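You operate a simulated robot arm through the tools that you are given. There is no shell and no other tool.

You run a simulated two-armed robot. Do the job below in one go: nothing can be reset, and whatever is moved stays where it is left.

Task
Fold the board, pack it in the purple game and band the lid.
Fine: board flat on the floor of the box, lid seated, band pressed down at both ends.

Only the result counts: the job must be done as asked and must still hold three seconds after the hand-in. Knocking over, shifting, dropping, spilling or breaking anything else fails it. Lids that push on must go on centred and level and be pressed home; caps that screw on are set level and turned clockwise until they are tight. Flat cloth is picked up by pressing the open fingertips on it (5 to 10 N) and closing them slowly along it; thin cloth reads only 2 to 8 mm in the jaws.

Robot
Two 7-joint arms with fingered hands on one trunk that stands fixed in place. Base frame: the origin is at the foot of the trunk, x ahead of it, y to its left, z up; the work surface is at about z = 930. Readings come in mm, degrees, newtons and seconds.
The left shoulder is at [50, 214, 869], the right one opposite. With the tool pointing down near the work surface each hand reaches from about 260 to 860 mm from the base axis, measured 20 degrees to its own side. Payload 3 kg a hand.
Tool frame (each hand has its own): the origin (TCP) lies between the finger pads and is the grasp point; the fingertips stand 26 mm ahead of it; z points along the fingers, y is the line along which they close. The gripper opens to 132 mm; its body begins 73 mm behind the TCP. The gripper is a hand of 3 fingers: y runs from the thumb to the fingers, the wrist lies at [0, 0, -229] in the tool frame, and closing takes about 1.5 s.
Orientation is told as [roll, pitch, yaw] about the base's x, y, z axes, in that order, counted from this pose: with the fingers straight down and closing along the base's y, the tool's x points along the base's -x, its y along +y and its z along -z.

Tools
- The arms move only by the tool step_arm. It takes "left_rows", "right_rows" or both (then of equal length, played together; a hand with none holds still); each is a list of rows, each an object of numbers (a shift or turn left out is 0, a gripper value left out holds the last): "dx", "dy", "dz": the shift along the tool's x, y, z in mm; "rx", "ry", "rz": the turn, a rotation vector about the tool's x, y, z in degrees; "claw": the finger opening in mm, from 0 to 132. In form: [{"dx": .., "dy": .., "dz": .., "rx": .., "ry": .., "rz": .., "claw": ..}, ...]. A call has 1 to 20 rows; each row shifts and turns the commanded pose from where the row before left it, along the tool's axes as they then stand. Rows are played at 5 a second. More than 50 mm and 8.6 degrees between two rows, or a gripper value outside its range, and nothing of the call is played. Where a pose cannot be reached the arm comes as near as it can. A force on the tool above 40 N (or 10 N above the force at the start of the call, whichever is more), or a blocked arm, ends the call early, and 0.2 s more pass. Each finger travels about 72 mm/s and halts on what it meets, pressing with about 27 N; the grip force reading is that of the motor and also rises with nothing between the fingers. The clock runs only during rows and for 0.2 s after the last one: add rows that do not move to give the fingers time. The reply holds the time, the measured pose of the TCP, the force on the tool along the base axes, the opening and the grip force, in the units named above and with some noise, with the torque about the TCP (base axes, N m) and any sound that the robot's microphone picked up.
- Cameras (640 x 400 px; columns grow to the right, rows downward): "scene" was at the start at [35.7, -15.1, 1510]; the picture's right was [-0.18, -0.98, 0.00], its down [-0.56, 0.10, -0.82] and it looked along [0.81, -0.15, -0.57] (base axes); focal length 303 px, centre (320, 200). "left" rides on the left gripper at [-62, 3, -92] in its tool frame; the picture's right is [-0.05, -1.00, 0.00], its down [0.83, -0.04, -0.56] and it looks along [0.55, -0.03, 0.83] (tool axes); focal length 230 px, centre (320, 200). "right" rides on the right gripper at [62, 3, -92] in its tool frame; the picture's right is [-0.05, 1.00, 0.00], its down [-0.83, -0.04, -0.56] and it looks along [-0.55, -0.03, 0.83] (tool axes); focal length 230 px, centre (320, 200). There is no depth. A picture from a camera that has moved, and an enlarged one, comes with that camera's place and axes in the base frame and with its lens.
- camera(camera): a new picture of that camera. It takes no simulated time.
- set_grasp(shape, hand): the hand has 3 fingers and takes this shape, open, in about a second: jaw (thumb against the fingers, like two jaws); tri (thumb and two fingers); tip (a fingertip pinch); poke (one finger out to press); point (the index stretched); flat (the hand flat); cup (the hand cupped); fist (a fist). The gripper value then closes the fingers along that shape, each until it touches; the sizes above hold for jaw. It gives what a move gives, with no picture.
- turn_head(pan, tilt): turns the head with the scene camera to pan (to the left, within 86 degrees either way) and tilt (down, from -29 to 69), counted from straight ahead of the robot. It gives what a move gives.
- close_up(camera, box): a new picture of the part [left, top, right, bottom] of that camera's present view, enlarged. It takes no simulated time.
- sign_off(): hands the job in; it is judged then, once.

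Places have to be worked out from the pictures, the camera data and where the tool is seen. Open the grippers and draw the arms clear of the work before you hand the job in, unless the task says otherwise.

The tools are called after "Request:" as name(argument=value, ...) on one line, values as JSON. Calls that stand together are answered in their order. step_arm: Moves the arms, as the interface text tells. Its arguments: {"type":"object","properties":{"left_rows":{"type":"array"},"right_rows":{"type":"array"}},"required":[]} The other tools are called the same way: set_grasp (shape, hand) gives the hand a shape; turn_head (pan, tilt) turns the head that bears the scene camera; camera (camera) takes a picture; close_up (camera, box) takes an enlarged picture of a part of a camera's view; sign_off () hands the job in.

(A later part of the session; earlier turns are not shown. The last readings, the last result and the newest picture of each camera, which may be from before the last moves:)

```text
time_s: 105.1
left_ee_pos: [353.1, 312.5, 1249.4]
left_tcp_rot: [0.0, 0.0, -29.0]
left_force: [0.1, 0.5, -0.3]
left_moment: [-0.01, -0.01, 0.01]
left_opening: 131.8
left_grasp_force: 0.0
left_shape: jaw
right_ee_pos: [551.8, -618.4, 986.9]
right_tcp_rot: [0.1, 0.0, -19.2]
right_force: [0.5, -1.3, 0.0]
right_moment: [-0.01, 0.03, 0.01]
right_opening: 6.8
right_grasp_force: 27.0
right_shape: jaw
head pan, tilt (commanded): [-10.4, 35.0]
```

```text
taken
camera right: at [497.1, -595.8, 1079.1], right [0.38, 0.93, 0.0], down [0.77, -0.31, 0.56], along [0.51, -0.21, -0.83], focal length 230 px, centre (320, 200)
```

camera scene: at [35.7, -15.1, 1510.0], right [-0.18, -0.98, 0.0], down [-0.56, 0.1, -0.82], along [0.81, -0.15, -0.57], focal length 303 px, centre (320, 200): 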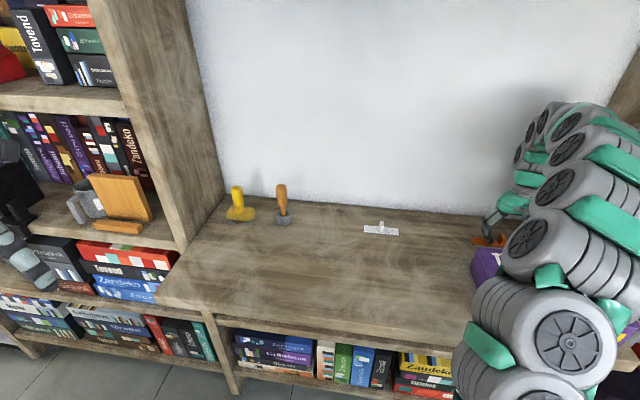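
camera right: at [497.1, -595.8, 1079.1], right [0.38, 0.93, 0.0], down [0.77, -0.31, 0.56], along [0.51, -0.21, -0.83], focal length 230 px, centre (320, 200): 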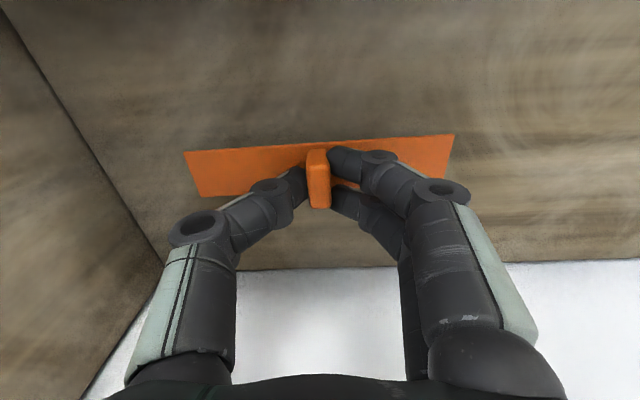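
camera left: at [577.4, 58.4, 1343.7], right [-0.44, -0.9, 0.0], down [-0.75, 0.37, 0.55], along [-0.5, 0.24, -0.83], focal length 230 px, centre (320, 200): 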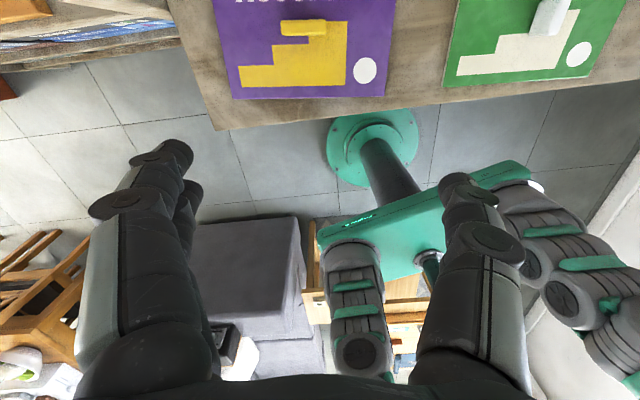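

The band is lifted. I raise it to z≈1100, bring it above the lid to the left of the handle, and turn it 90° so that it runs front to back.

Request:
step_arm(right_rows=[{"dz": -23}, {"dz": -30}, {"dz": -30}, {"dz": -30}, {"dx": 16, "dy": 3}, {"dx": 32, "dy": 6.3}, {"dx": 32, "dy": 6.3}, {"dx": 32, "dy": 6.3}, {"dx": 32, "dy": 6.3}, {"dx": 32, "dy": 6.3}, {"dx": 14, "dy": 3}, {"rz": 7.5}, {"rz": 7.5}, {"rz": 7.5}, {"rz": 7.5}, {"rz": 7.5}, {"rz": 7.5}])

Request:
step_arm(right_rows=[{"rz": 7.5}, {"rz": 7.5}, {"rz": 7.5}, {"rz": 7.5}, {"rz": 7.5}, {"rz": 7.5}, {}])

Request:
camera(camera="right")

Request:
camera(camera="scene")

```text
time_s: 108.7
left_ee_pos: [354.3, 314.0, 1250.5]
left_tcp_rot: [0.0, 0.0, -29.1]
left_force: [0.4, -0.3, 0.5]
left_moment: [-0.03, 0.02, -0.02]
left_opening: 131.8
left_grasp_force: 0.0
left_shape: jaw
right_ee_pos: [386.9, -521.0, 1100.0]
right_tcp_rot: [-0.1, 0.1, -64.3]
right_force: [-0.6, -0.2, -0.5]
right_moment: [-0.04, -0.01, 0.03]
right_opening: 6.9
right_grasp_force: 26.5
right_shape: jaw
head pan, tilt (commanded): [-10.4, 35.0]
```

```text
time_s: 110.3
left_ee_pos: [352.8, 313.4, 1249.7]
left_tcp_rot: [0.0, 0.0, -29.0]
left_force: [0.5, 0.1, 0.0]
left_moment: [-0.04, 0.02, 0.03]
left_opening: 131.7
left_grasp_force: 0.1
left_shape: jaw
right_ee_pos: [387.3, -520.5, 1101.2]
right_tcp_rot: [0.0, -0.1, -109.2]
right_force: [0.3, 0.0, -0.4]
right_moment: [0.0, -0.02, 0.0]
right_opening: 6.9
right_grasp_force: 27.3
right_shape: jaw
head pan, tilt (commanded): [-10.4, 35.0]
```

```text
taken
camera right: at [410.1, -463.9, 1192.4], right [0.93, -0.38, 0.0], down [-0.31, -0.77, 0.55], along [-0.21, -0.51, -0.83], focal length 230 px, centre (320, 200)
```

right: 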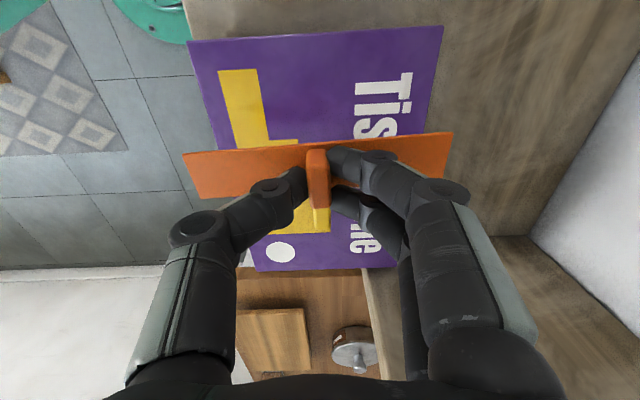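

```text
taken
camera scene: at [35.7, -15.1, 1510.0], right [-0.18, -0.98, 0.0], down [-0.56, 0.1, -0.82], along [0.81, -0.15, -0.57], focal length 303 px, centre (320, 200)
```

scene: 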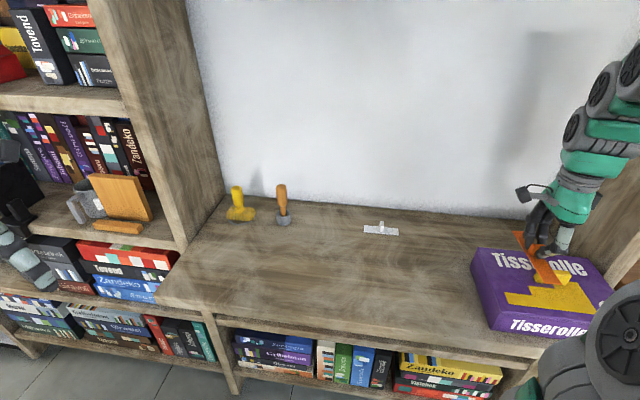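

The band is positioned about 56 mm left of the lid's centre, centred front to back and square. I lower it toward the lid (top at z≈998.5).

Request:
step_arm(right_rows=[{"dz": 20}, {"dz": 20}, {"dz": 12}, {"dz": 7}, {"dz": 4}, {}])

Request:
camera(camera="right")

Request:
close_up(camera="scene", box=[460, 200, 640, 340])

```text
time_s: 111.7
left_ee_pos: [352.6, 313.3, 1250.4]
left_tcp_rot: [0.0, 0.0, -29.0]
left_force: [-1.1, 0.7, 0.0]
left_moment: [0.06, -0.02, 0.01]
left_opening: 131.8
left_grasp_force: 0.1
left_shape: jaw
right_ee_pos: [387.0, -521.1, 1037.2]
right_tcp_rot: [0.0, 0.0, -109.1]
right_force: [0.8, 0.2, -0.1]
right_moment: [0.0, -0.01, 0.02]
right_opening: 6.9
right_grasp_force: 27.1
right_shape: jaw
head pan, tilt (commanded): [-10.4, 35.0]
```

```text
taken
camera right: at [409.9, -463.8, 1129.3], right [0.93, -0.38, 0.0], down [-0.31, -0.77, 0.56], along [-0.21, -0.51, -0.83], focal length 230 px, centre (320, 200)
```

right: 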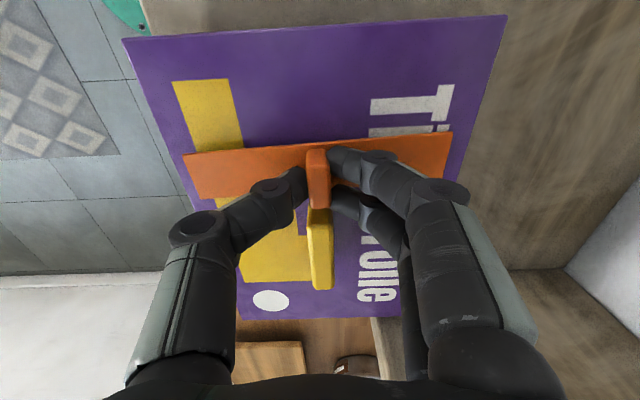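

```text
2.86 times, centred on (550, 270) of scene
camera zoom: at [35.7, -15.1, 1510.0], right [-0.18, -0.98, 0.0], down [-0.56, 0.1, -0.82], along [0.81, -0.15, -0.57], focal length 865 px, centre (-337, 0)
```

zoom: 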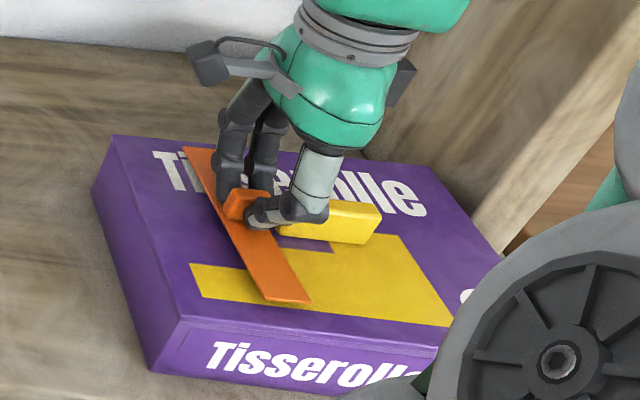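

About 6 mm remain, and the band clears the lid's handle. I lower in 1–1.5 mm steps until it touches.

Request:
step_arm(right_rows=[{"dz": 1.5}, {"dz": 1.5}, {"dz": 1.2}, {"dz": 1}, {}])

Request:
close_up(camera="scene", box=[470, 225, 570, 325])

```text
time_s: 112.9
left_ee_pos: [352.7, 313.5, 1250.6]
left_tcp_rot: [0.1, -0.1, -29.1]
left_force: [-0.3, 0.7, 0.7]
left_moment: [-0.03, 0.02, 0.0]
left_opening: 131.9
left_grasp_force: 0.1
left_shape: jaw
right_ee_pos: [386.6, -520.4, 1032.0]
right_tcp_rot: [0.0, 0.1, -109.2]
right_force: [0.5, 0.1, -0.1]
right_moment: [-0.04, -0.05, 0.0]
right_opening: 7.0
right_grasp_force: 27.1
right_shape: jaw
head pan, tilt (commanded): [-10.4, 35.0]
```

```text
4.00 times, centred on (520, 275) of scene
camera zoom: at [35.7, -15.1, 1510.0], right [-0.18, -0.98, 0.0], down [-0.56, 0.1, -0.82], along [0.81, -0.15, -0.57], focal length 1211 px, centre (-480, -100)
```

zoom: 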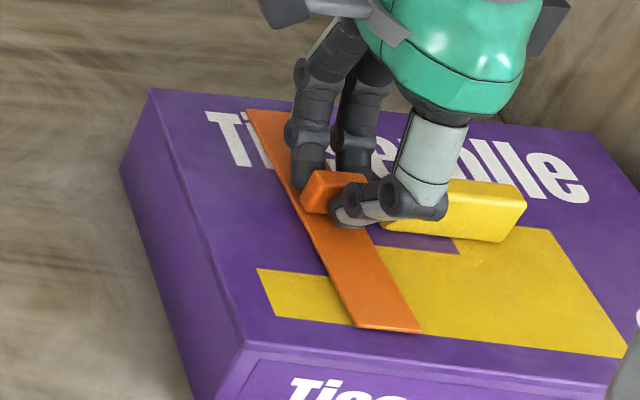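

Nearly touching. A few more small steps until the lid carries it.

Request:
step_arm(right_rows=[{"dz": 0.8}, {"dz": 0.8}, {}])

```text
time_s: 113.7
left_ee_pos: [352.3, 313.3, 1248.9]
left_tcp_rot: [0.0, 0.0, -29.1]
left_force: [-0.3, -0.3, -0.6]
left_moment: [0.02, 0.03, 0.0]
left_opening: 131.7
left_grasp_force: 0.1
left_shape: jaw
right_ee_pos: [386.9, -520.4, 1030.4]
right_tcp_rot: [0.0, 0.0, -109.1]
right_force: [-0.7, -0.6, 7.1]
right_moment: [-0.03, -0.04, -0.02]
right_opening: 7.1
right_grasp_force: 27.2
right_shape: jaw
head pan, tilt (commanded): [-10.4, 35.0]
```

Contact at 7 N. I press half a millimetre more, then release and rise.

Request:
step_arm(right_rows=[{"dz": 0.6}, {}, {"dz": -0.8}, {"claw": 30}, {"claw": 50}, {}, {}, {"dz": -10}, {"dz": -25}, {"dz": -35}, {"dz": -30}, {}])

Request:
camera(camera="right")

Request:
close_up(camera="scene", box=[470, 225, 630, 335])

```text
time_s: 116.3
left_ee_pos: [352.4, 313.3, 1250.4]
left_tcp_rot: [-0.1, 0.0, -29.1]
left_force: [0.0, 0.0, 0.7]
left_moment: [-0.01, -0.01, 0.02]
left_opening: 131.8
left_grasp_force: 0.1
left_shape: jaw
right_ee_pos: [387.6, -519.9, 1129.8]
right_tcp_rot: [-0.1, 0.0, -109.0]
right_force: [0.0, 0.3, 0.7]
right_moment: [-0.02, 0.01, -0.02]
right_opening: 49.8
right_grasp_force: 0.1
right_shape: jaw
head pan, tilt (commanded): [-10.4, 35.0]
```

```text
taken
camera right: at [410.2, -463.5, 1222.7], right [0.93, -0.38, 0.0], down [-0.31, -0.77, 0.56], along [-0.21, -0.51, -0.83], focal length 230 px, centre (320, 200)
```

right: 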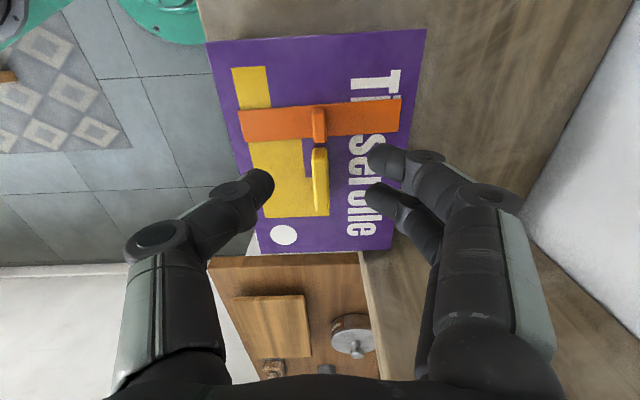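

```text
3.64 times, centred on (550, 280) of scene
camera zoom: at [35.7, -15.1, 1510.0], right [-0.18, -0.98, 0.0], down [-0.56, 0.1, -0.82], along [0.81, -0.15, -0.57], focal length 1101 px, centre (-516, -91)
```

zoom: 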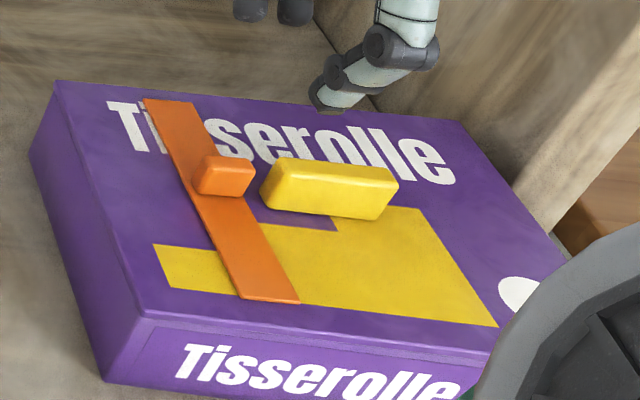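

The band lies flat across the lid, front to back, beside the handle. I zoom in to locate its ends for pressing and to check flatness.

Request:
close_up(camera="right", box=[200, 20, 440, 170])

Request:
close_up(camera="scene", box=[485, 235, 555, 315])

```text
2.67 times, centred on (320, 95) of right
camera zoom: at [410.2, -463.5, 1222.7], right [0.93, -0.38, 0.0], down [-0.31, -0.77, 0.56], along [-0.21, -0.51, -0.83], focal length 614 px, centre (320, 480)
```

zoom: 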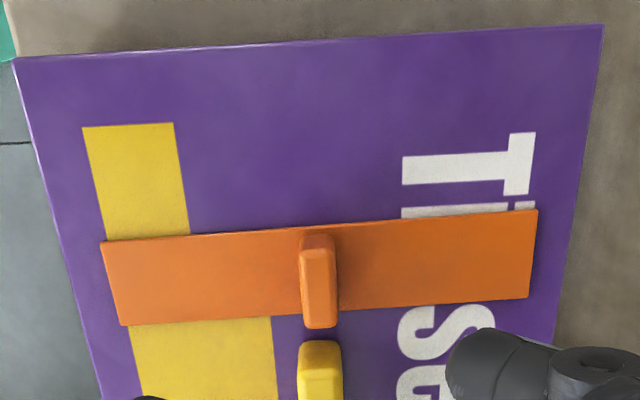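

```text
5.00 times, centred on (520, 275) of scene
camera zoom: at [35.7, -15.1, 1510.0], right [-0.18, -0.98, 0.0], down [-0.56, 0.1, -0.82], along [0.81, -0.15, -0.57], focal length 1514 px, centre (-680, -175)
```

zoom: 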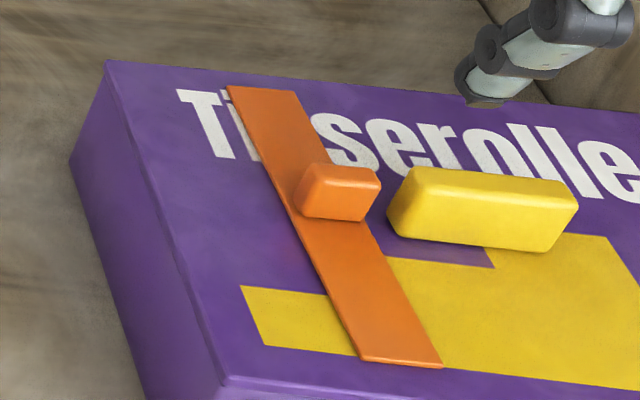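

The band's near end is centred at (317,-494) and its far end at (459,-540), and it lies flat. I close the fingers and move above the near end, about 13 mm in from the edge, to press it.

Request:
step_arm(right_rows=[{"dx": -0.5, "dy": -20, "claw": 0}, {"dx": -0.5, "dy": -22}, {"dx": -0.3, "dy": -20.3}, {}, {}, {"dz": 25}, {"dz": 30}, {"dz": 25}, {"dz": 10}, {}])

Request:
camera(camera="right")

Request:
close_up(camera="scene", box=[470, 215, 630, 335])

```text
time_s: 118.5
left_ee_pos: [352.8, 313.4, 1250.2]
left_tcp_rot: [0.0, 0.0, -29.1]
left_force: [0.8, 0.7, 0.0]
left_moment: [-0.01, 0.01, 0.03]
left_opening: 131.8
left_grasp_force: 0.0
left_shape: jaw
right_ee_pos: [328.0, -501.3, 1040.7]
right_tcp_rot: [0.1, 0.1, -109.0]
right_force: [-0.4, 0.0, -0.3]
right_moment: [0.01, -0.01, -0.03]
right_opening: 0.0
right_grasp_force: 27.1
right_shape: jaw
head pan, tilt (commanded): [-10.4, 35.0]
```

```text
taken
camera right: at [351.5, -444.5, 1132.8], right [0.93, -0.38, 0.0], down [-0.31, -0.77, 0.56], along [-0.21, -0.51, -0.83], focal length 230 px, centre (320, 200)
```

right: 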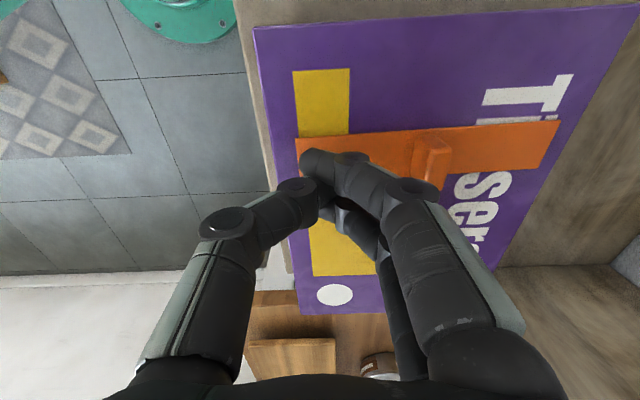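

```text
3.33 times, centred on (550, 275) of scene
camera zoom: at [35.7, -15.1, 1510.0], right [-0.18, -0.98, 0.0], down [-0.56, 0.1, -0.82], along [0.81, -0.15, -0.57], focal length 1009 px, centre (-447, -50)
```

zoom: 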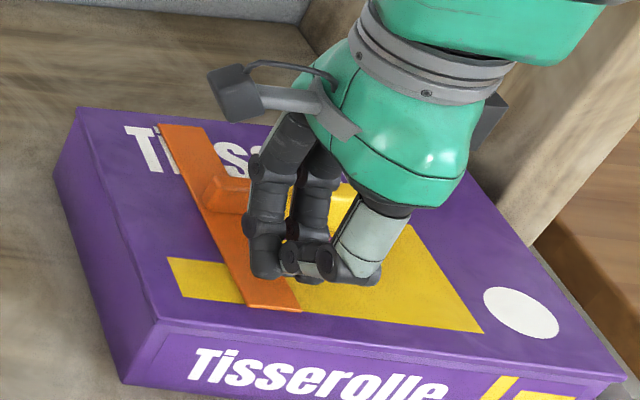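

I zoom in to see exactly where the fingertips sit relative to the band's near end.

Request:
close_up(camera="scene", box=[515, 260, 575, 310])

Request:
close_up(camera="right", box=[260, 100, 460, 240])

```text
8.00 times, centred on (545, 285) of scene
camera zoom: at [35.7, -15.1, 1510.0], right [-0.18, -0.98, 0.0], down [-0.56, 0.1, -0.82], along [0.81, -0.15, -0.57], focal length 2422 px, centre (-1480, -480)
```

zoom: 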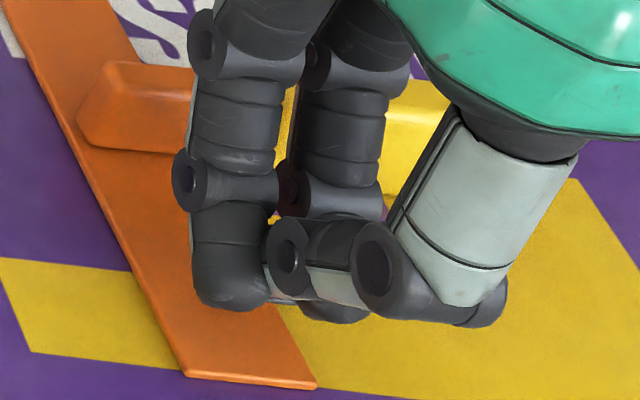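

```text
2.86 times, centred on (360, 170) of right
camera zoom: at [351.5, -444.5, 1132.8], right [0.93, -0.38, 0.0], down [-0.31, -0.77, 0.56], along [-0.21, -0.51, -0.83], focal length 657 px, centre (206, 286)
```

zoom: 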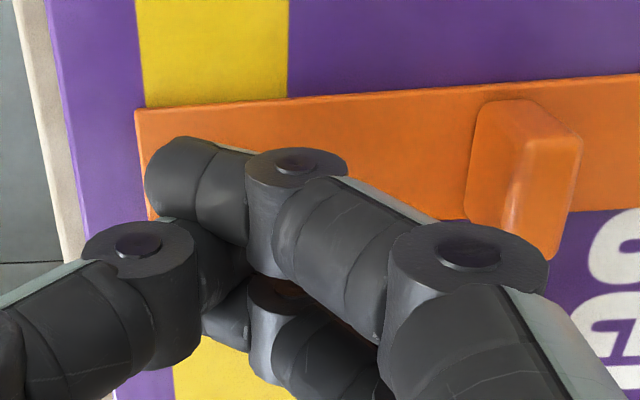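

The fingers are about 11 mm too far right, so only one would land on the band. I shift left by 11 mm and go down in small steps to press the near end.

Request:
step_arm(right_rows=[{"dx": 6}, {"dx": 5}, {"dz": 5}, {"dz": 3}, {"dz": 2}, {}])

Request:
close_up(camera="scene", box=[515, 260, 575, 310])

```text
time_s: 119.9
left_ee_pos: [352.8, 313.8, 1250.3]
left_tcp_rot: [0.1, 0.1, -29.0]
left_force: [0.2, -0.5, -0.3]
left_moment: [0.01, -0.02, 0.03]
left_opening: 131.9
left_grasp_force: 0.0
left_shape: jaw
right_ee_pos: [331.3, -490.9, 1030.0]
right_tcp_rot: [0.1, 0.1, -109.0]
right_force: [0.0, 0.0, 0.7]
right_moment: [-0.02, -0.01, -0.02]
right_opening: 0.0
right_grasp_force: 26.8
right_shape: jaw
head pan, tilt (commanded): [-10.4, 35.0]
```

```text
8.00 times, centred on (545, 285) of scene
camera zoom: at [35.7, -15.1, 1510.0], right [-0.18, -0.98, 0.0], down [-0.56, 0.1, -0.82], along [0.81, -0.15, -0.57], focal length 2422 px, centre (-1480, -480)
```

zoom: 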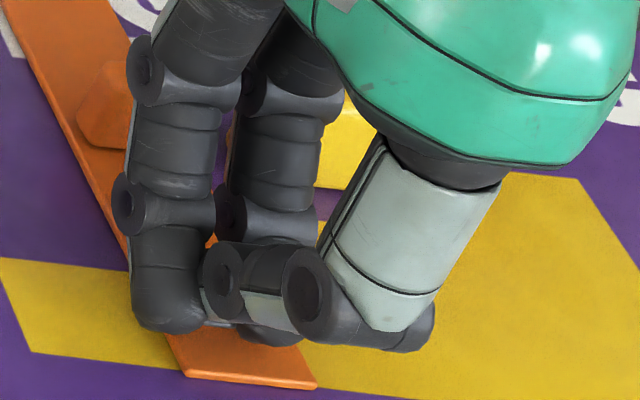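

Both fingertips and the thumb are now over the band's near end. I press down in small steps.

Request:
step_arm(right_rows=[{"dz": 1}, {"dz": 1}, {"dz": 1}, {}])

```text
time_s: 120.9
left_ee_pos: [352.3, 313.7, 1249.9]
left_tcp_rot: [0.0, 0.0, -29.0]
left_force: [-0.3, -0.3, 0.0]
left_moment: [-0.02, 0.01, 0.01]
left_opening: 131.8
left_grasp_force: 0.0
left_shape: jaw
right_ee_pos: [331.5, -492.3, 1026.9]
right_tcp_rot: [0.0, 0.0, -109.1]
right_force: [0.9, -0.2, 1.1]
right_moment: [0.02, -0.03, 0.0]
right_opening: 0.0
right_grasp_force: 27.1
right_shape: jaw
head pan, tilt (commanded): [-10.4, 35.0]
```

Not in contact yet. I continue down.

Request:
step_arm(right_rows=[{"dz": 1}, {"dz": 1}, {"dz": 0.8}, {}])

```text
time_s: 121.9
left_ee_pos: [351.8, 313.5, 1249.5]
left_tcp_rot: [0.0, 0.0, -29.1]
left_force: [0.0, 0.1, -0.8]
left_moment: [-0.02, 0.04, 0.01]
left_opening: 132.1
left_grasp_force: 0.0
left_shape: jaw
right_ee_pos: [332.2, -490.0, 1024.8]
right_tcp_rot: [0.0, 0.0, -109.2]
right_force: [-1.8, -0.4, 13.2]
right_moment: [-0.06, 0.02, -0.01]
right_opening: 0.0
right_grasp_force: 27.1
right_shape: jaw
head pan, tilt (commanded): [-10.4, 35.0]
```

Contact, 13 N. I press a bit more and hold for a moment.

Request:
step_arm(right_rows=[{"dz": 0.6}, {"dz": 0.4}, {}, {}, {}])

Request:
close_up(camera="scene", box=[470, 215, 630, 335])

```text
time_s: 123.1
left_ee_pos: [352.9, 314.4, 1249.3]
left_tcp_rot: [-0.1, 0.1, -29.1]
left_force: [-0.1, 0.1, -0.6]
left_moment: [-0.03, 0.0, 0.01]
left_opening: 131.7
left_grasp_force: 0.1
left_shape: jaw
right_ee_pos: [330.8, -491.3, 1024.2]
right_tcp_rot: [-0.1, 0.0, -109.1]
right_force: [-0.3, 1.9, 22.9]
right_moment: [-0.05, 0.02, 0.02]
right_opening: 0.2
right_grasp_force: 26.7
right_shape: jaw
head pan, tilt (commanded): [-10.4, 35.0]
```

```text
3.33 times, centred on (550, 275) of scene
camera zoom: at [35.6, -14.9, 1510.0], right [-0.18, -0.98, 0.0], down [-0.56, 0.1, -0.82], along [0.81, -0.15, -0.57], focal length 1009 px, centre (-447, -50)
```

zoom: 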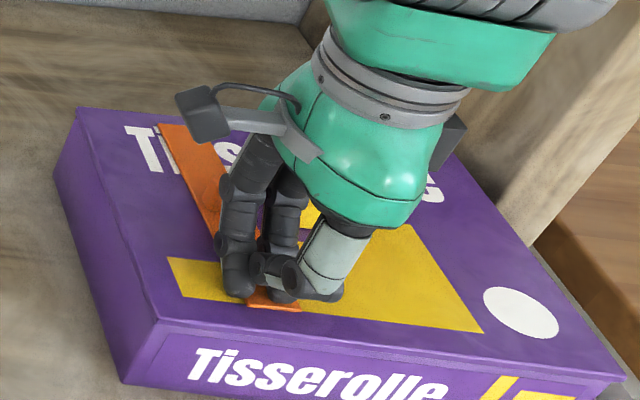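

The near end is pressed with 23 N, and the lid's whole front edge looks flush. I rise, move 127 mm along the band to its far end, and descend there.

Request:
step_arm(right_rows=[{"dz": -5}, {"dz": -20}, {"dz": -25}, {"dx": 0.5, "dy": 30}, {"dx": 0.7, "dy": 34}, {"dx": 0.7, "dy": 34}, {"dx": 0.6, "dy": 29}, {}, {"dz": 20}, {"dz": 15}, {"dz": 5}, {}])

Request:
close_up(camera="scene", box=[470, 215, 630, 335])

Request:
close_up(camera="scene", box=[490, 225, 560, 285])

Request:
camera(camera="right")

```text
time_s: 125.7
left_ee_pos: [352.7, 312.7, 1250.2]
left_tcp_rot: [0.0, 0.0, -29.1]
left_force: [0.4, -0.3, 0.4]
left_moment: [-0.01, -0.04, -0.01]
left_opening: 131.9
left_grasp_force: 0.0
left_shape: jaw
right_ee_pos: [452.6, -530.9, 1033.8]
right_tcp_rot: [-0.1, 0.0, -109.1]
right_force: [-0.6, 0.4, 0.1]
right_moment: [0.01, 0.0, 0.0]
right_opening: 0.0
right_grasp_force: 26.8
right_shape: jaw
head pan, tilt (commanded): [-10.4, 35.0]
```

```text
3.33 times, centred on (550, 275) of scene
camera zoom: at [35.7, -15.1, 1510.0], right [-0.18, -0.98, 0.0], down [-0.56, 0.1, -0.82], along [0.81, -0.15, -0.57], focal length 1009 px, centre (-447, -50)
```

zoom: 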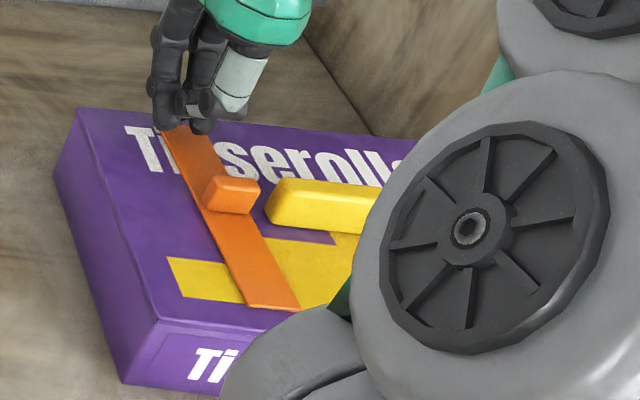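

```text
6.67 times, centred on (525, 255) of scene
camera zoom: at [35.7, -15.1, 1510.0], right [-0.18, -0.98, 0.0], down [-0.56, 0.1, -0.82], along [0.81, -0.15, -0.57], focal length 2019 px, centre (-1047, -167)
```

zoom: 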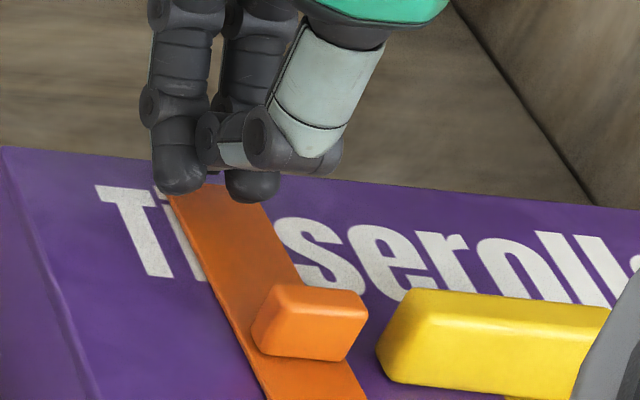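

```text
taken
camera right: at [475.7, -473.3, 1126.3], right [0.93, -0.38, 0.0], down [-0.31, -0.77, 0.56], along [-0.21, -0.52, -0.83], focal length 230 px, centre (320, 200)
```

right: 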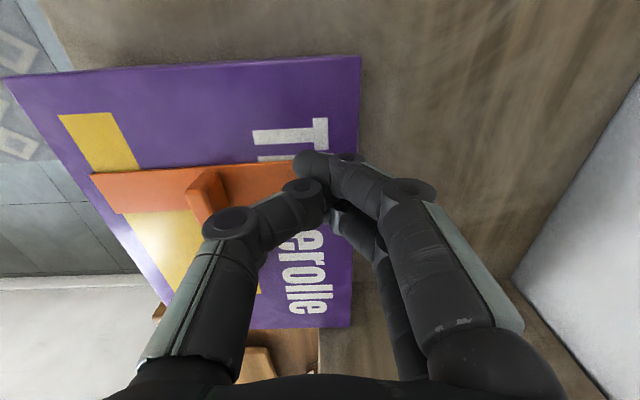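

The fingertips are centred over the band and will land about 12 mm from its far end. I press down in small steps.

Request:
step_arm(right_rows=[{"dz": 4}, {"dz": 2}, {"dz": 1.2}, {"dz": 1}, {}])

```text
time_s: 126.9
left_ee_pos: [352.8, 314.1, 1250.0]
left_tcp_rot: [0.0, 0.0, -29.2]
left_force: [0.0, 0.0, 0.2]
left_moment: [0.01, -0.01, 0.01]
left_opening: 132.0
left_grasp_force: 0.0
left_shape: jaw
right_ee_pos: [452.8, -530.4, 1026.2]
right_tcp_rot: [0.1, 0.0, -109.1]
right_force: [-0.6, -0.5, -0.1]
right_moment: [-0.03, 0.0, -0.01]
right_opening: 0.0
right_grasp_force: 26.9
right_shape: jaw
head pan, tilt (commanded): [-10.4, 35.0]
```

Not touching yet. A little farther.

Request:
step_arm(right_rows=[{"dz": 0.8}, {"dz": 0.8}, {"dz": 0.6}, {}])

```text
time_s: 127.9
left_ee_pos: [351.0, 313.1, 1249.9]
left_tcp_rot: [0.0, 0.1, -29.1]
left_force: [-0.2, -0.1, 0.6]
left_moment: [-0.01, -0.03, 0.02]
left_opening: 132.0
left_grasp_force: 0.1
left_shape: jaw
right_ee_pos: [452.7, -530.1, 1023.0]
right_tcp_rot: [0.0, 0.0, -109.0]
right_force: [-1.5, -0.3, 24.4]
right_moment: [-0.09, 0.04, -0.02]
right_opening: 0.1
right_grasp_force: 26.5
right_shape: jaw
head pan, tilt (commanded): [-10.4, 35.0]
```

The far end is pressed at 24 N. I hold for a moment, then look.

Request:
step_arm(right_rows=[{}, {}, {}])

Request:
close_up(camera="scene", box=[490, 225, 560, 285])

```text
time_s: 128.7
left_ee_pos: [352.8, 313.2, 1250.4]
left_tcp_rot: [0.0, 0.0, -29.1]
left_force: [0.1, -0.1, -0.7]
left_moment: [-0.01, -0.01, 0.06]
left_opening: 131.9
left_grasp_force: 0.0
left_shape: jaw
right_ee_pos: [452.7, -529.2, 1021.9]
right_tcp_rot: [0.0, -0.1, -109.1]
right_force: [-1.7, -0.1, 17.1]
right_moment: [-0.07, 0.03, -0.02]
right_opening: 0.0
right_grasp_force: 26.8
right_shape: jaw
head pan, tilt (commanded): [-10.4, 35.0]
```

```text
6.67 times, centred on (525, 255) of scene
camera zoom: at [35.5, -14.9, 1510.0], right [-0.18, -0.98, 0.0], down [-0.56, 0.1, -0.82], along [0.81, -0.15, -0.57], focal length 2019 px, centre (-1047, -167)
```

zoom: 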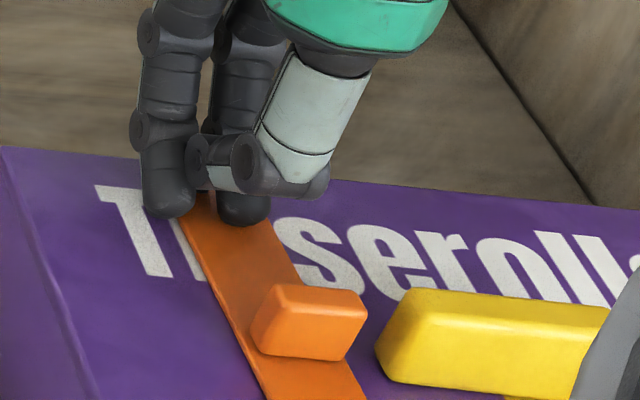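

The tool sank about 1 mm while holding, so either the lid's far side settled or one finger slid off the band's edge. I rise and inspect the band and the lid.

Request:
step_arm(right_rows=[{"dz": -5}, {"dz": -20}, {"dz": -35}, {"dz": -40}, {"dy": 30}, {}])

Request:
camera(camera="right")

Request:
close_up(camera="scene", box=[465, 225, 575, 325])

Request:
close_up(camera="scene", box=[470, 240, 500, 262])

```text
time_s: 130.1
left_ee_pos: [352.9, 313.5, 1250.2]
left_tcp_rot: [0.0, -0.1, -29.0]
left_force: [0.3, 0.2, -0.9]
left_moment: [-0.03, 0.02, -0.02]
left_opening: 131.8
left_grasp_force: 0.0
left_shape: jaw
right_ee_pos: [479.7, -540.4, 1123.4]
right_tcp_rot: [0.0, 0.0, -109.0]
right_force: [0.6, 0.2, 0.3]
right_moment: [0.0, 0.01, -0.03]
right_opening: 0.1
right_grasp_force: 26.6
right_shape: jaw
head pan, tilt (commanded): [-10.4, 35.0]
```

```text
taken
camera right: at [502.7, -483.7, 1215.5], right [0.93, -0.37, 0.0], down [-0.31, -0.77, 0.56], along [-0.21, -0.51, -0.83], focal length 230 px, centre (320, 200)
```

right: 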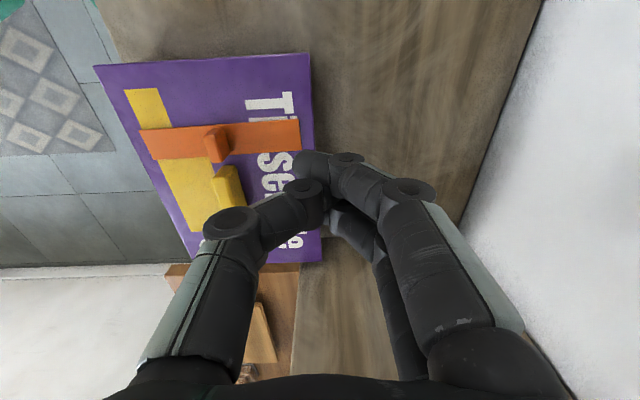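

```text
4.00 times, centred on (520, 275) of scene
camera zoom: at [35.7, -15.1, 1510.0], right [-0.18, -0.98, 0.0], down [-0.56, 0.1, -0.82], along [0.81, -0.15, -0.57], focal length 1211 px, centre (-480, -100)
```

zoom: 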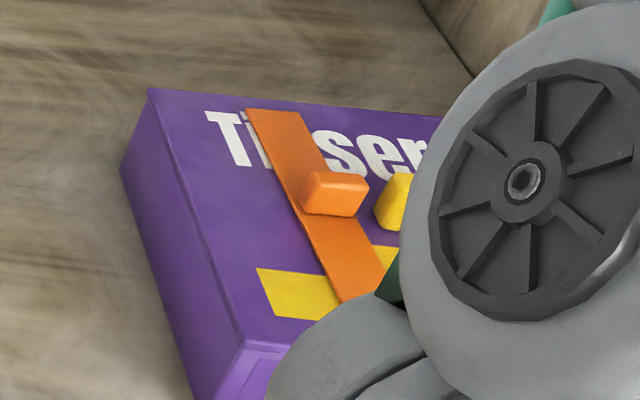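

```text
16.00 times, centred on (485, 251) of scene
camera zoom: at [35.7, -15.1, 1510.0], right [-0.18, -0.98, 0.0], down [-0.56, 0.1, -0.82], along [0.81, -0.15, -0.57], focal length 4845 px, centre (-2320, -616)
```

zoom: 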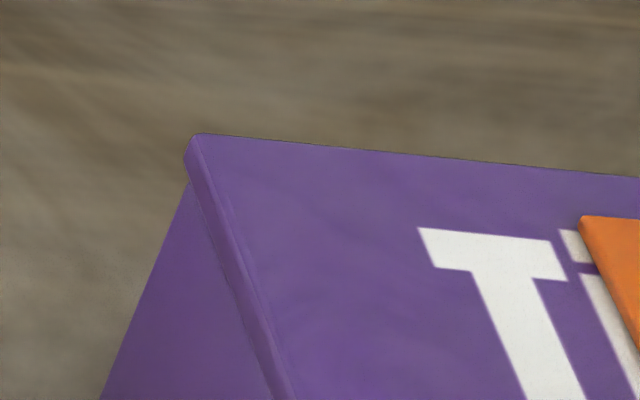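

The band and the lid's corner have not moved. I measure the lid's edge thickness at the near-left and far-left corners again, to be sure that the far side is fully home.

Request:
close_up(camera="scene", box=[482, 302, 512, 324])

Request:
close_up(camera="scene", box=[476, 255, 506, 277])

Request:
close_up(camera="scene", box=[480, 280, 510, 302])

```text
16.00 times, centred on (497, 313) of scene
camera zoom: at [35.7, -15.1, 1510.0], right [-0.18, -0.98, 0.0], down [-0.56, 0.1, -0.82], along [0.81, -0.15, -0.57], focal length 4845 px, centre (-2512, -1608)
```

zoom: 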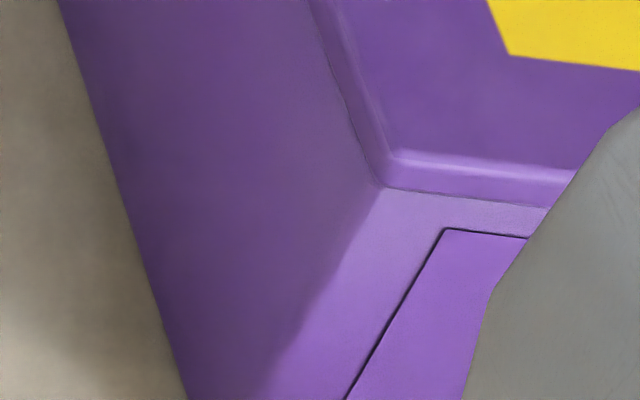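

```text
16.00 times, centred on (491, 266) of scene
camera zoom: at [35.7, -15.1, 1510.0], right [-0.18, -0.98, 0.0], down [-0.56, 0.1, -0.82], along [0.81, -0.15, -0.57], focal length 4845 px, centre (-2416, -856)
```

zoom: 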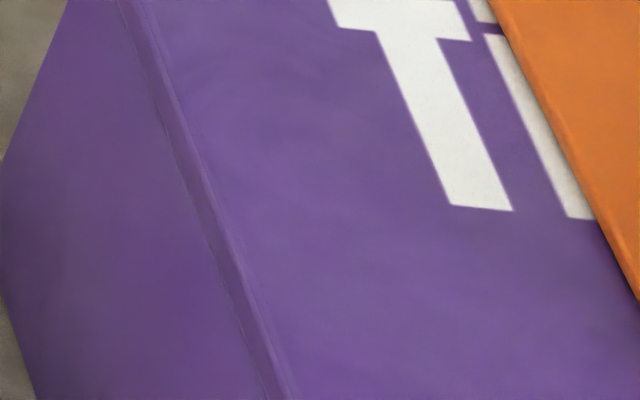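

```text
16.00 times, centred on (495, 291) of scene
camera zoom: at [35.7, -15.1, 1510.0], right [-0.18, -0.98, 0.0], down [-0.56, 0.1, -0.82], along [0.81, -0.15, -0.57], focal length 4845 px, centre (-2480, -1256)
```

zoom: 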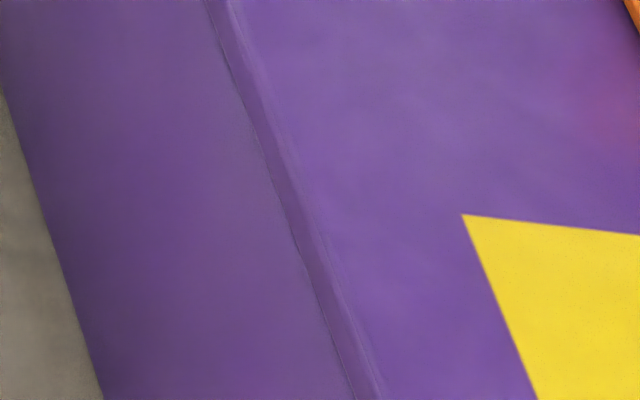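

The lid's edge is uniform along the whole left side, so it is seated level. To be safe I press the band's far end once more, centred 5 mm farther right so that both fingers stay on the band.

Request:
step_arm(right_rows=[{"dx": -5, "dy": -30}, {"dz": 30}, {"dz": 35}, {"dz": 20}, {"dz": 7}, {}])

Request:
close_up(camera="scene", box=[490, 225, 560, 285])

```text
time_s: 131.5
left_ee_pos: [352.6, 313.6, 1250.0]
left_tcp_rot: [0.0, 0.0, -29.1]
left_force: [-0.8, 0.4, 0.3]
left_moment: [-0.04, 0.0, 0.02]
left_opening: 131.9
left_grasp_force: 0.1
left_shape: jaw
right_ee_pos: [449.7, -535.4, 1031.2]
right_tcp_rot: [0.0, 0.1, -109.2]
right_force: [1.6, -0.5, 0.7]
right_moment: [0.0, -0.02, -0.02]
right_opening: 0.0
right_grasp_force: 26.8
right_shape: jaw
head pan, tilt (commanded): [-10.4, 35.0]
```

```text
6.67 times, centred on (525, 255) of scene
camera zoom: at [35.7, -15.1, 1510.0], right [-0.18, -0.98, 0.0], down [-0.56, 0.1, -0.82], along [0.81, -0.15, -0.57], focal length 2019 px, centre (-1047, -167)
```

zoom: 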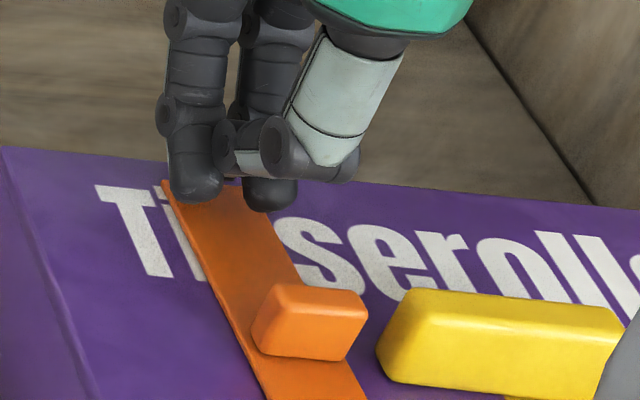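

Now it is slightly right; I shift back 2 mm and press.

Request:
step_arm(right_rows=[{"dx": 2.2, "dz": 2}, {"dz": 2}, {"dz": 1.2}, {"dz": 0.8}, {}])

Request:
step_arm(right_rows=[{"dz": 0.7}, {"dz": 0.7}, {}])

```text
time_s: 132.7
left_ee_pos: [353.3, 314.6, 1249.1]
left_tcp_rot: [0.1, 0.0, -29.1]
left_force: [0.2, -0.4, -0.3]
left_moment: [-0.02, -0.02, -0.03]
left_opening: 131.9
left_grasp_force: 0.1
left_shape: jaw
right_ee_pos: [450.9, -533.8, 1025.0]
right_tcp_rot: [0.0, -0.1, -109.1]
right_force: [-0.3, 0.3, 0.3]
right_moment: [-0.02, 0.01, 0.0]
right_opening: 0.1
right_grasp_force: 27.0
right_shape: jaw
head pan, tilt (commanded): [-10.4, 35.0]
```

```text
time_s: 133.5
left_ee_pos: [352.8, 312.8, 1250.2]
left_tcp_rot: [-0.1, 0.0, -29.1]
left_force: [0.2, -0.7, 0.8]
left_moment: [0.01, 0.01, 0.0]
left_opening: 131.5
left_grasp_force: 0.0
left_shape: jaw
right_ee_pos: [451.4, -533.8, 1023.9]
right_tcp_rot: [0.1, 0.0, -109.2]
right_force: [1.3, -0.5, 18.4]
right_moment: [0.04, -0.01, -0.01]
right_opening: 0.0
right_grasp_force: 27.3
right_shape: jaw
head pan, tilt (commanded): [-10.4, 35.0]
```

Contact at 18 N. I press a touch more and hold it for about a second.

Request:
step_arm(right_rows=[{"dz": 0.6}, {}, {}, {}, {}])

Request:
close_up(camera="scene", box=[490, 225, 560, 285])

```text
time_s: 134.7
left_ee_pos: [353.0, 313.3, 1250.5]
left_tcp_rot: [0.1, 0.0, -29.2]
left_force: [-0.2, -0.6, 0.4]
left_moment: [0.03, -0.01, -0.01]
left_opening: 132.1
left_grasp_force: 0.0
left_shape: jaw
right_ee_pos: [452.7, -532.2, 1024.1]
right_tcp_rot: [0.0, 0.1, -109.1]
right_force: [0.2, -1.2, 27.8]
right_moment: [-0.01, 0.05, -0.03]
right_opening: 0.0
right_grasp_force: 26.7
right_shape: jaw
head pan, tilt (commanded): [-10.4, 35.0]
```

```text
6.67 times, centred on (525, 255) of scene
camera zoom: at [35.5, -14.8, 1510.0], right [-0.18, -0.98, 0.0], down [-0.56, 0.1, -0.82], along [0.81, -0.15, -0.57], focal length 2019 px, centre (-1047, -167)
```

zoom: 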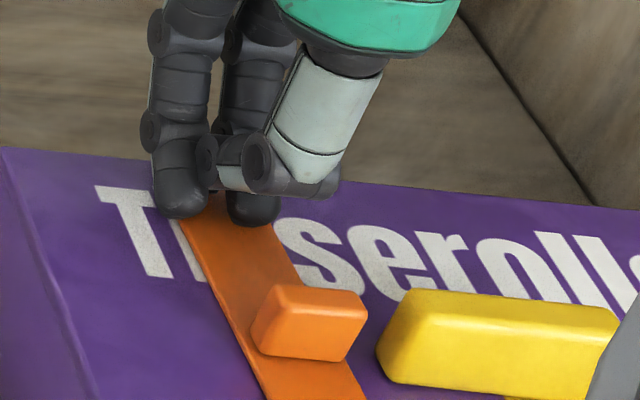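

The far end is pressed at 28 N and stable. I rise, open the fingers and retreat toward the start pose.

Request:
step_arm(right_rows=[{"dz": -4}, {"dz": -16}, {"dz": -35}, {"dz": -40}, {"dz": -40, "claw": 60}, {"rz": -8}, {"rz": -8}, {"rz": -8}, {"rz": -8}, {"rz": -8}, {"rz": -8}, {"rz": -8}, {"rz": -8}, {"rz": -8}, {"rz": -8}, {}])

Request:
camera(camera="right")

```text
time_s: 138.1
left_ee_pos: [352.2, 314.0, 1251.0]
left_tcp_rot: [-0.1, 0.0, -29.1]
left_force: [-0.2, -0.1, 0.1]
left_moment: [-0.01, 0.0, 0.02]
left_opening: 131.8
left_grasp_force: 0.2
left_shape: jaw
right_ee_pos: [451.9, -532.9, 1158.9]
right_tcp_rot: [0.1, 0.1, -29.0]
right_force: [-0.4, 0.4, 0.5]
right_moment: [0.0, 0.01, 0.01]
right_opening: 59.7
right_grasp_force: 0.1
right_shape: jaw
head pan, tilt (commanded): [-10.4, 35.0]
```

```text
taken
camera right: at [399.3, -500.5, 1250.7], right [0.53, 0.85, 0.0], down [0.71, -0.44, 0.56], along [0.47, -0.29, -0.83], focal length 230 px, centre (320, 200)
```

right: 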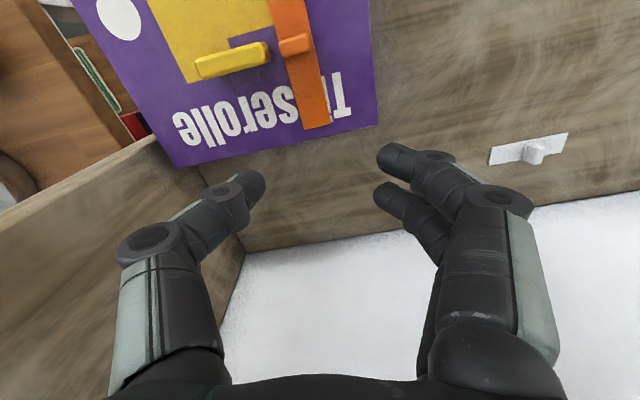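

The work is intact. I draw the right hand back to its starting place and look at the result from there.

Request:
step_arm(right_rows=[{"dx": 30, "dy": 13, "dz": -22, "claw": 132}, {"dx": 30, "dy": 13, "dz": -22}, {"dx": 30, "dy": 13, "dz": -22}, {"dx": 30, "dy": 13, "dz": -22}, {"dx": 31, "dy": 14, "dz": -21}, {}, {}])

Request:
camera(camera="scene")

Request:
close_up(camera="scene", box=[460, 220, 640, 350])

Request:
close_up(camera="right", box=[140, 60, 360, 220])

```text
time_s: 139.7
left_ee_pos: [352.2, 313.9, 1250.6]
left_tcp_rot: [0.1, 0.0, -29.1]
left_force: [-0.3, 0.4, -1.0]
left_moment: [0.02, 0.0, -0.02]
left_opening: 132.1
left_grasp_force: 0.1
left_shape: jaw
right_ee_pos: [351.7, -401.8, 1268.1]
right_tcp_rot: [0.0, 0.0, -29.0]
right_force: [-0.7, -0.9, 0.2]
right_moment: [0.02, 0.0, 0.02]
right_opening: 131.8
right_grasp_force: 0.1
right_shape: jaw
head pan, tilt (commanded): [-10.4, 35.0]
```

```text
taken
camera scene: at [35.7, -15.1, 1510.0], right [-0.18, -0.98, 0.0], down [-0.56, 0.1, -0.82], along [0.81, -0.15, -0.57], focal length 303 px, centre (320, 200)
```

scene: 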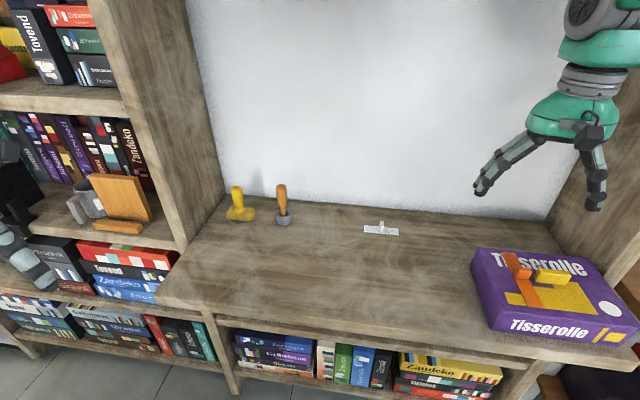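

```text
3.08 times, centred on (550, 285) of scene
camera zoom: at [35.7, -15.1, 1510.0], right [-0.18, -0.98, 0.0], down [-0.56, 0.1, -0.82], along [0.81, -0.15, -0.57], focal length 932 px, centre (-388, -62)
```

zoom: 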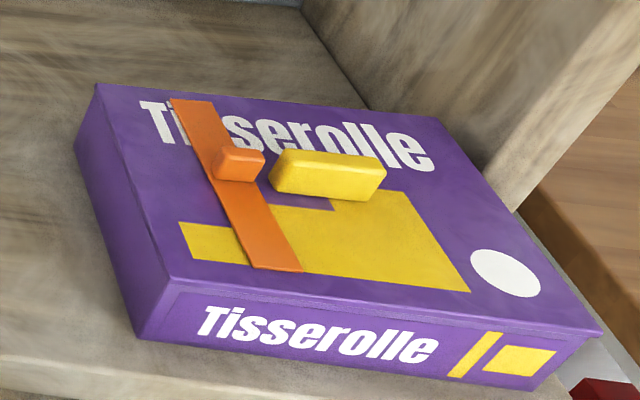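

```text
2.50 times, centred on (250, 140) of right
camera zoom: at [298.6, -369.3, 1359.9], right [0.53, 0.85, 0.0], down [0.71, -0.44, 0.56], along [0.47, -0.29, -0.83], focal length 575 px, centre (495, 350)
```

zoom: 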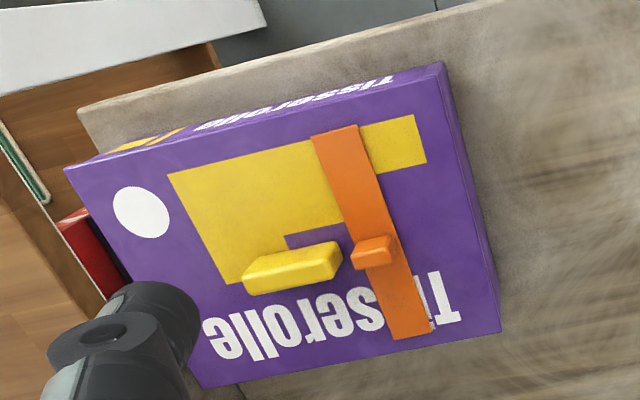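

Everything looks in place: the lid's four corners sit where they should and the band is flat. I take one last close look at the near-right corner and at the band's two ends.

Request:
close_up(camera="scene", box=[575, 300, 635, 350])

Request:
close_up(camera="scene", box=[485, 240, 555, 315])

Request:
close_up(camera="right", box=[150, 60, 260, 140])

```text
8.00 times, centred on (605, 325) of scene
camera zoom: at [35.7, -15.1, 1510.0], right [-0.18, -0.98, 0.0], down [-0.56, 0.1, -0.82], along [0.81, -0.15, -0.57], focal length 2422 px, centre (-1960, -800)
```

zoom: 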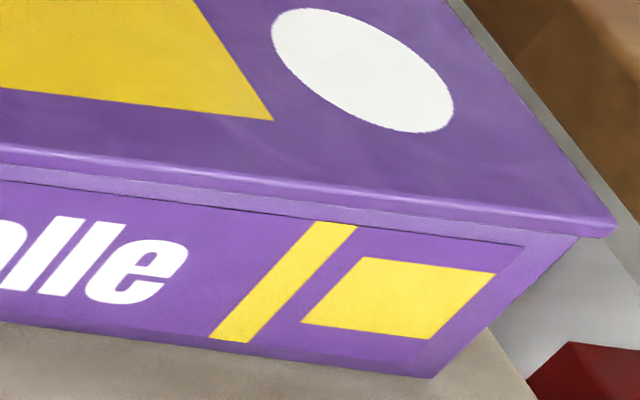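

```text
5.33 times, centred on (520, 278) of scene
camera zoom: at [35.7, -15.1, 1510.0], right [-0.18, -0.98, 0.0], down [-0.56, 0.1, -0.82], along [0.81, -0.15, -0.57], focal length 1615 px, centre (-747, -213)
```

zoom: 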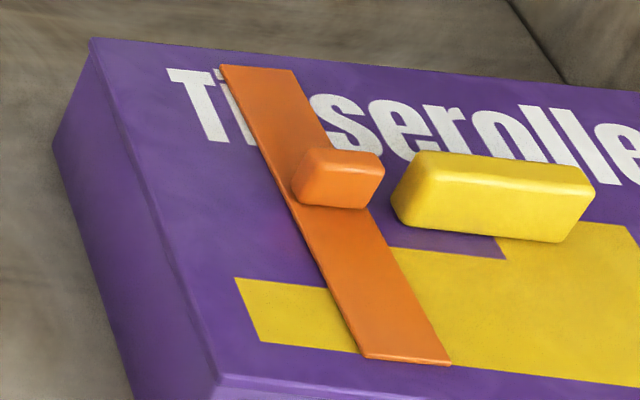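

```text
5.00 times, centred on (205, 100) of right
camera zoom: at [298.6, -369.3, 1359.9], right [0.53, 0.85, 0.0], down [0.71, -0.44, 0.56], along [0.47, -0.29, -0.83], focal length 1150 px, centre (895, 700)
```

zoom: 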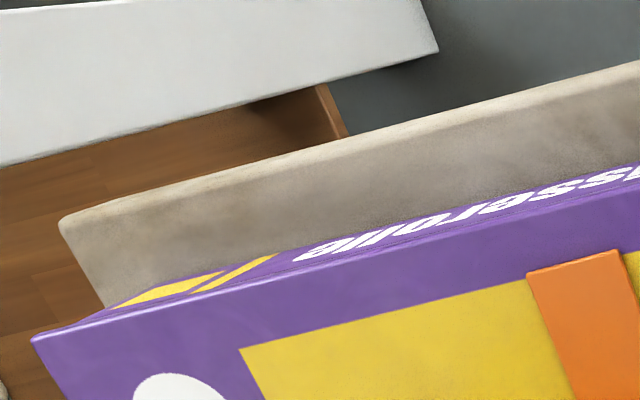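

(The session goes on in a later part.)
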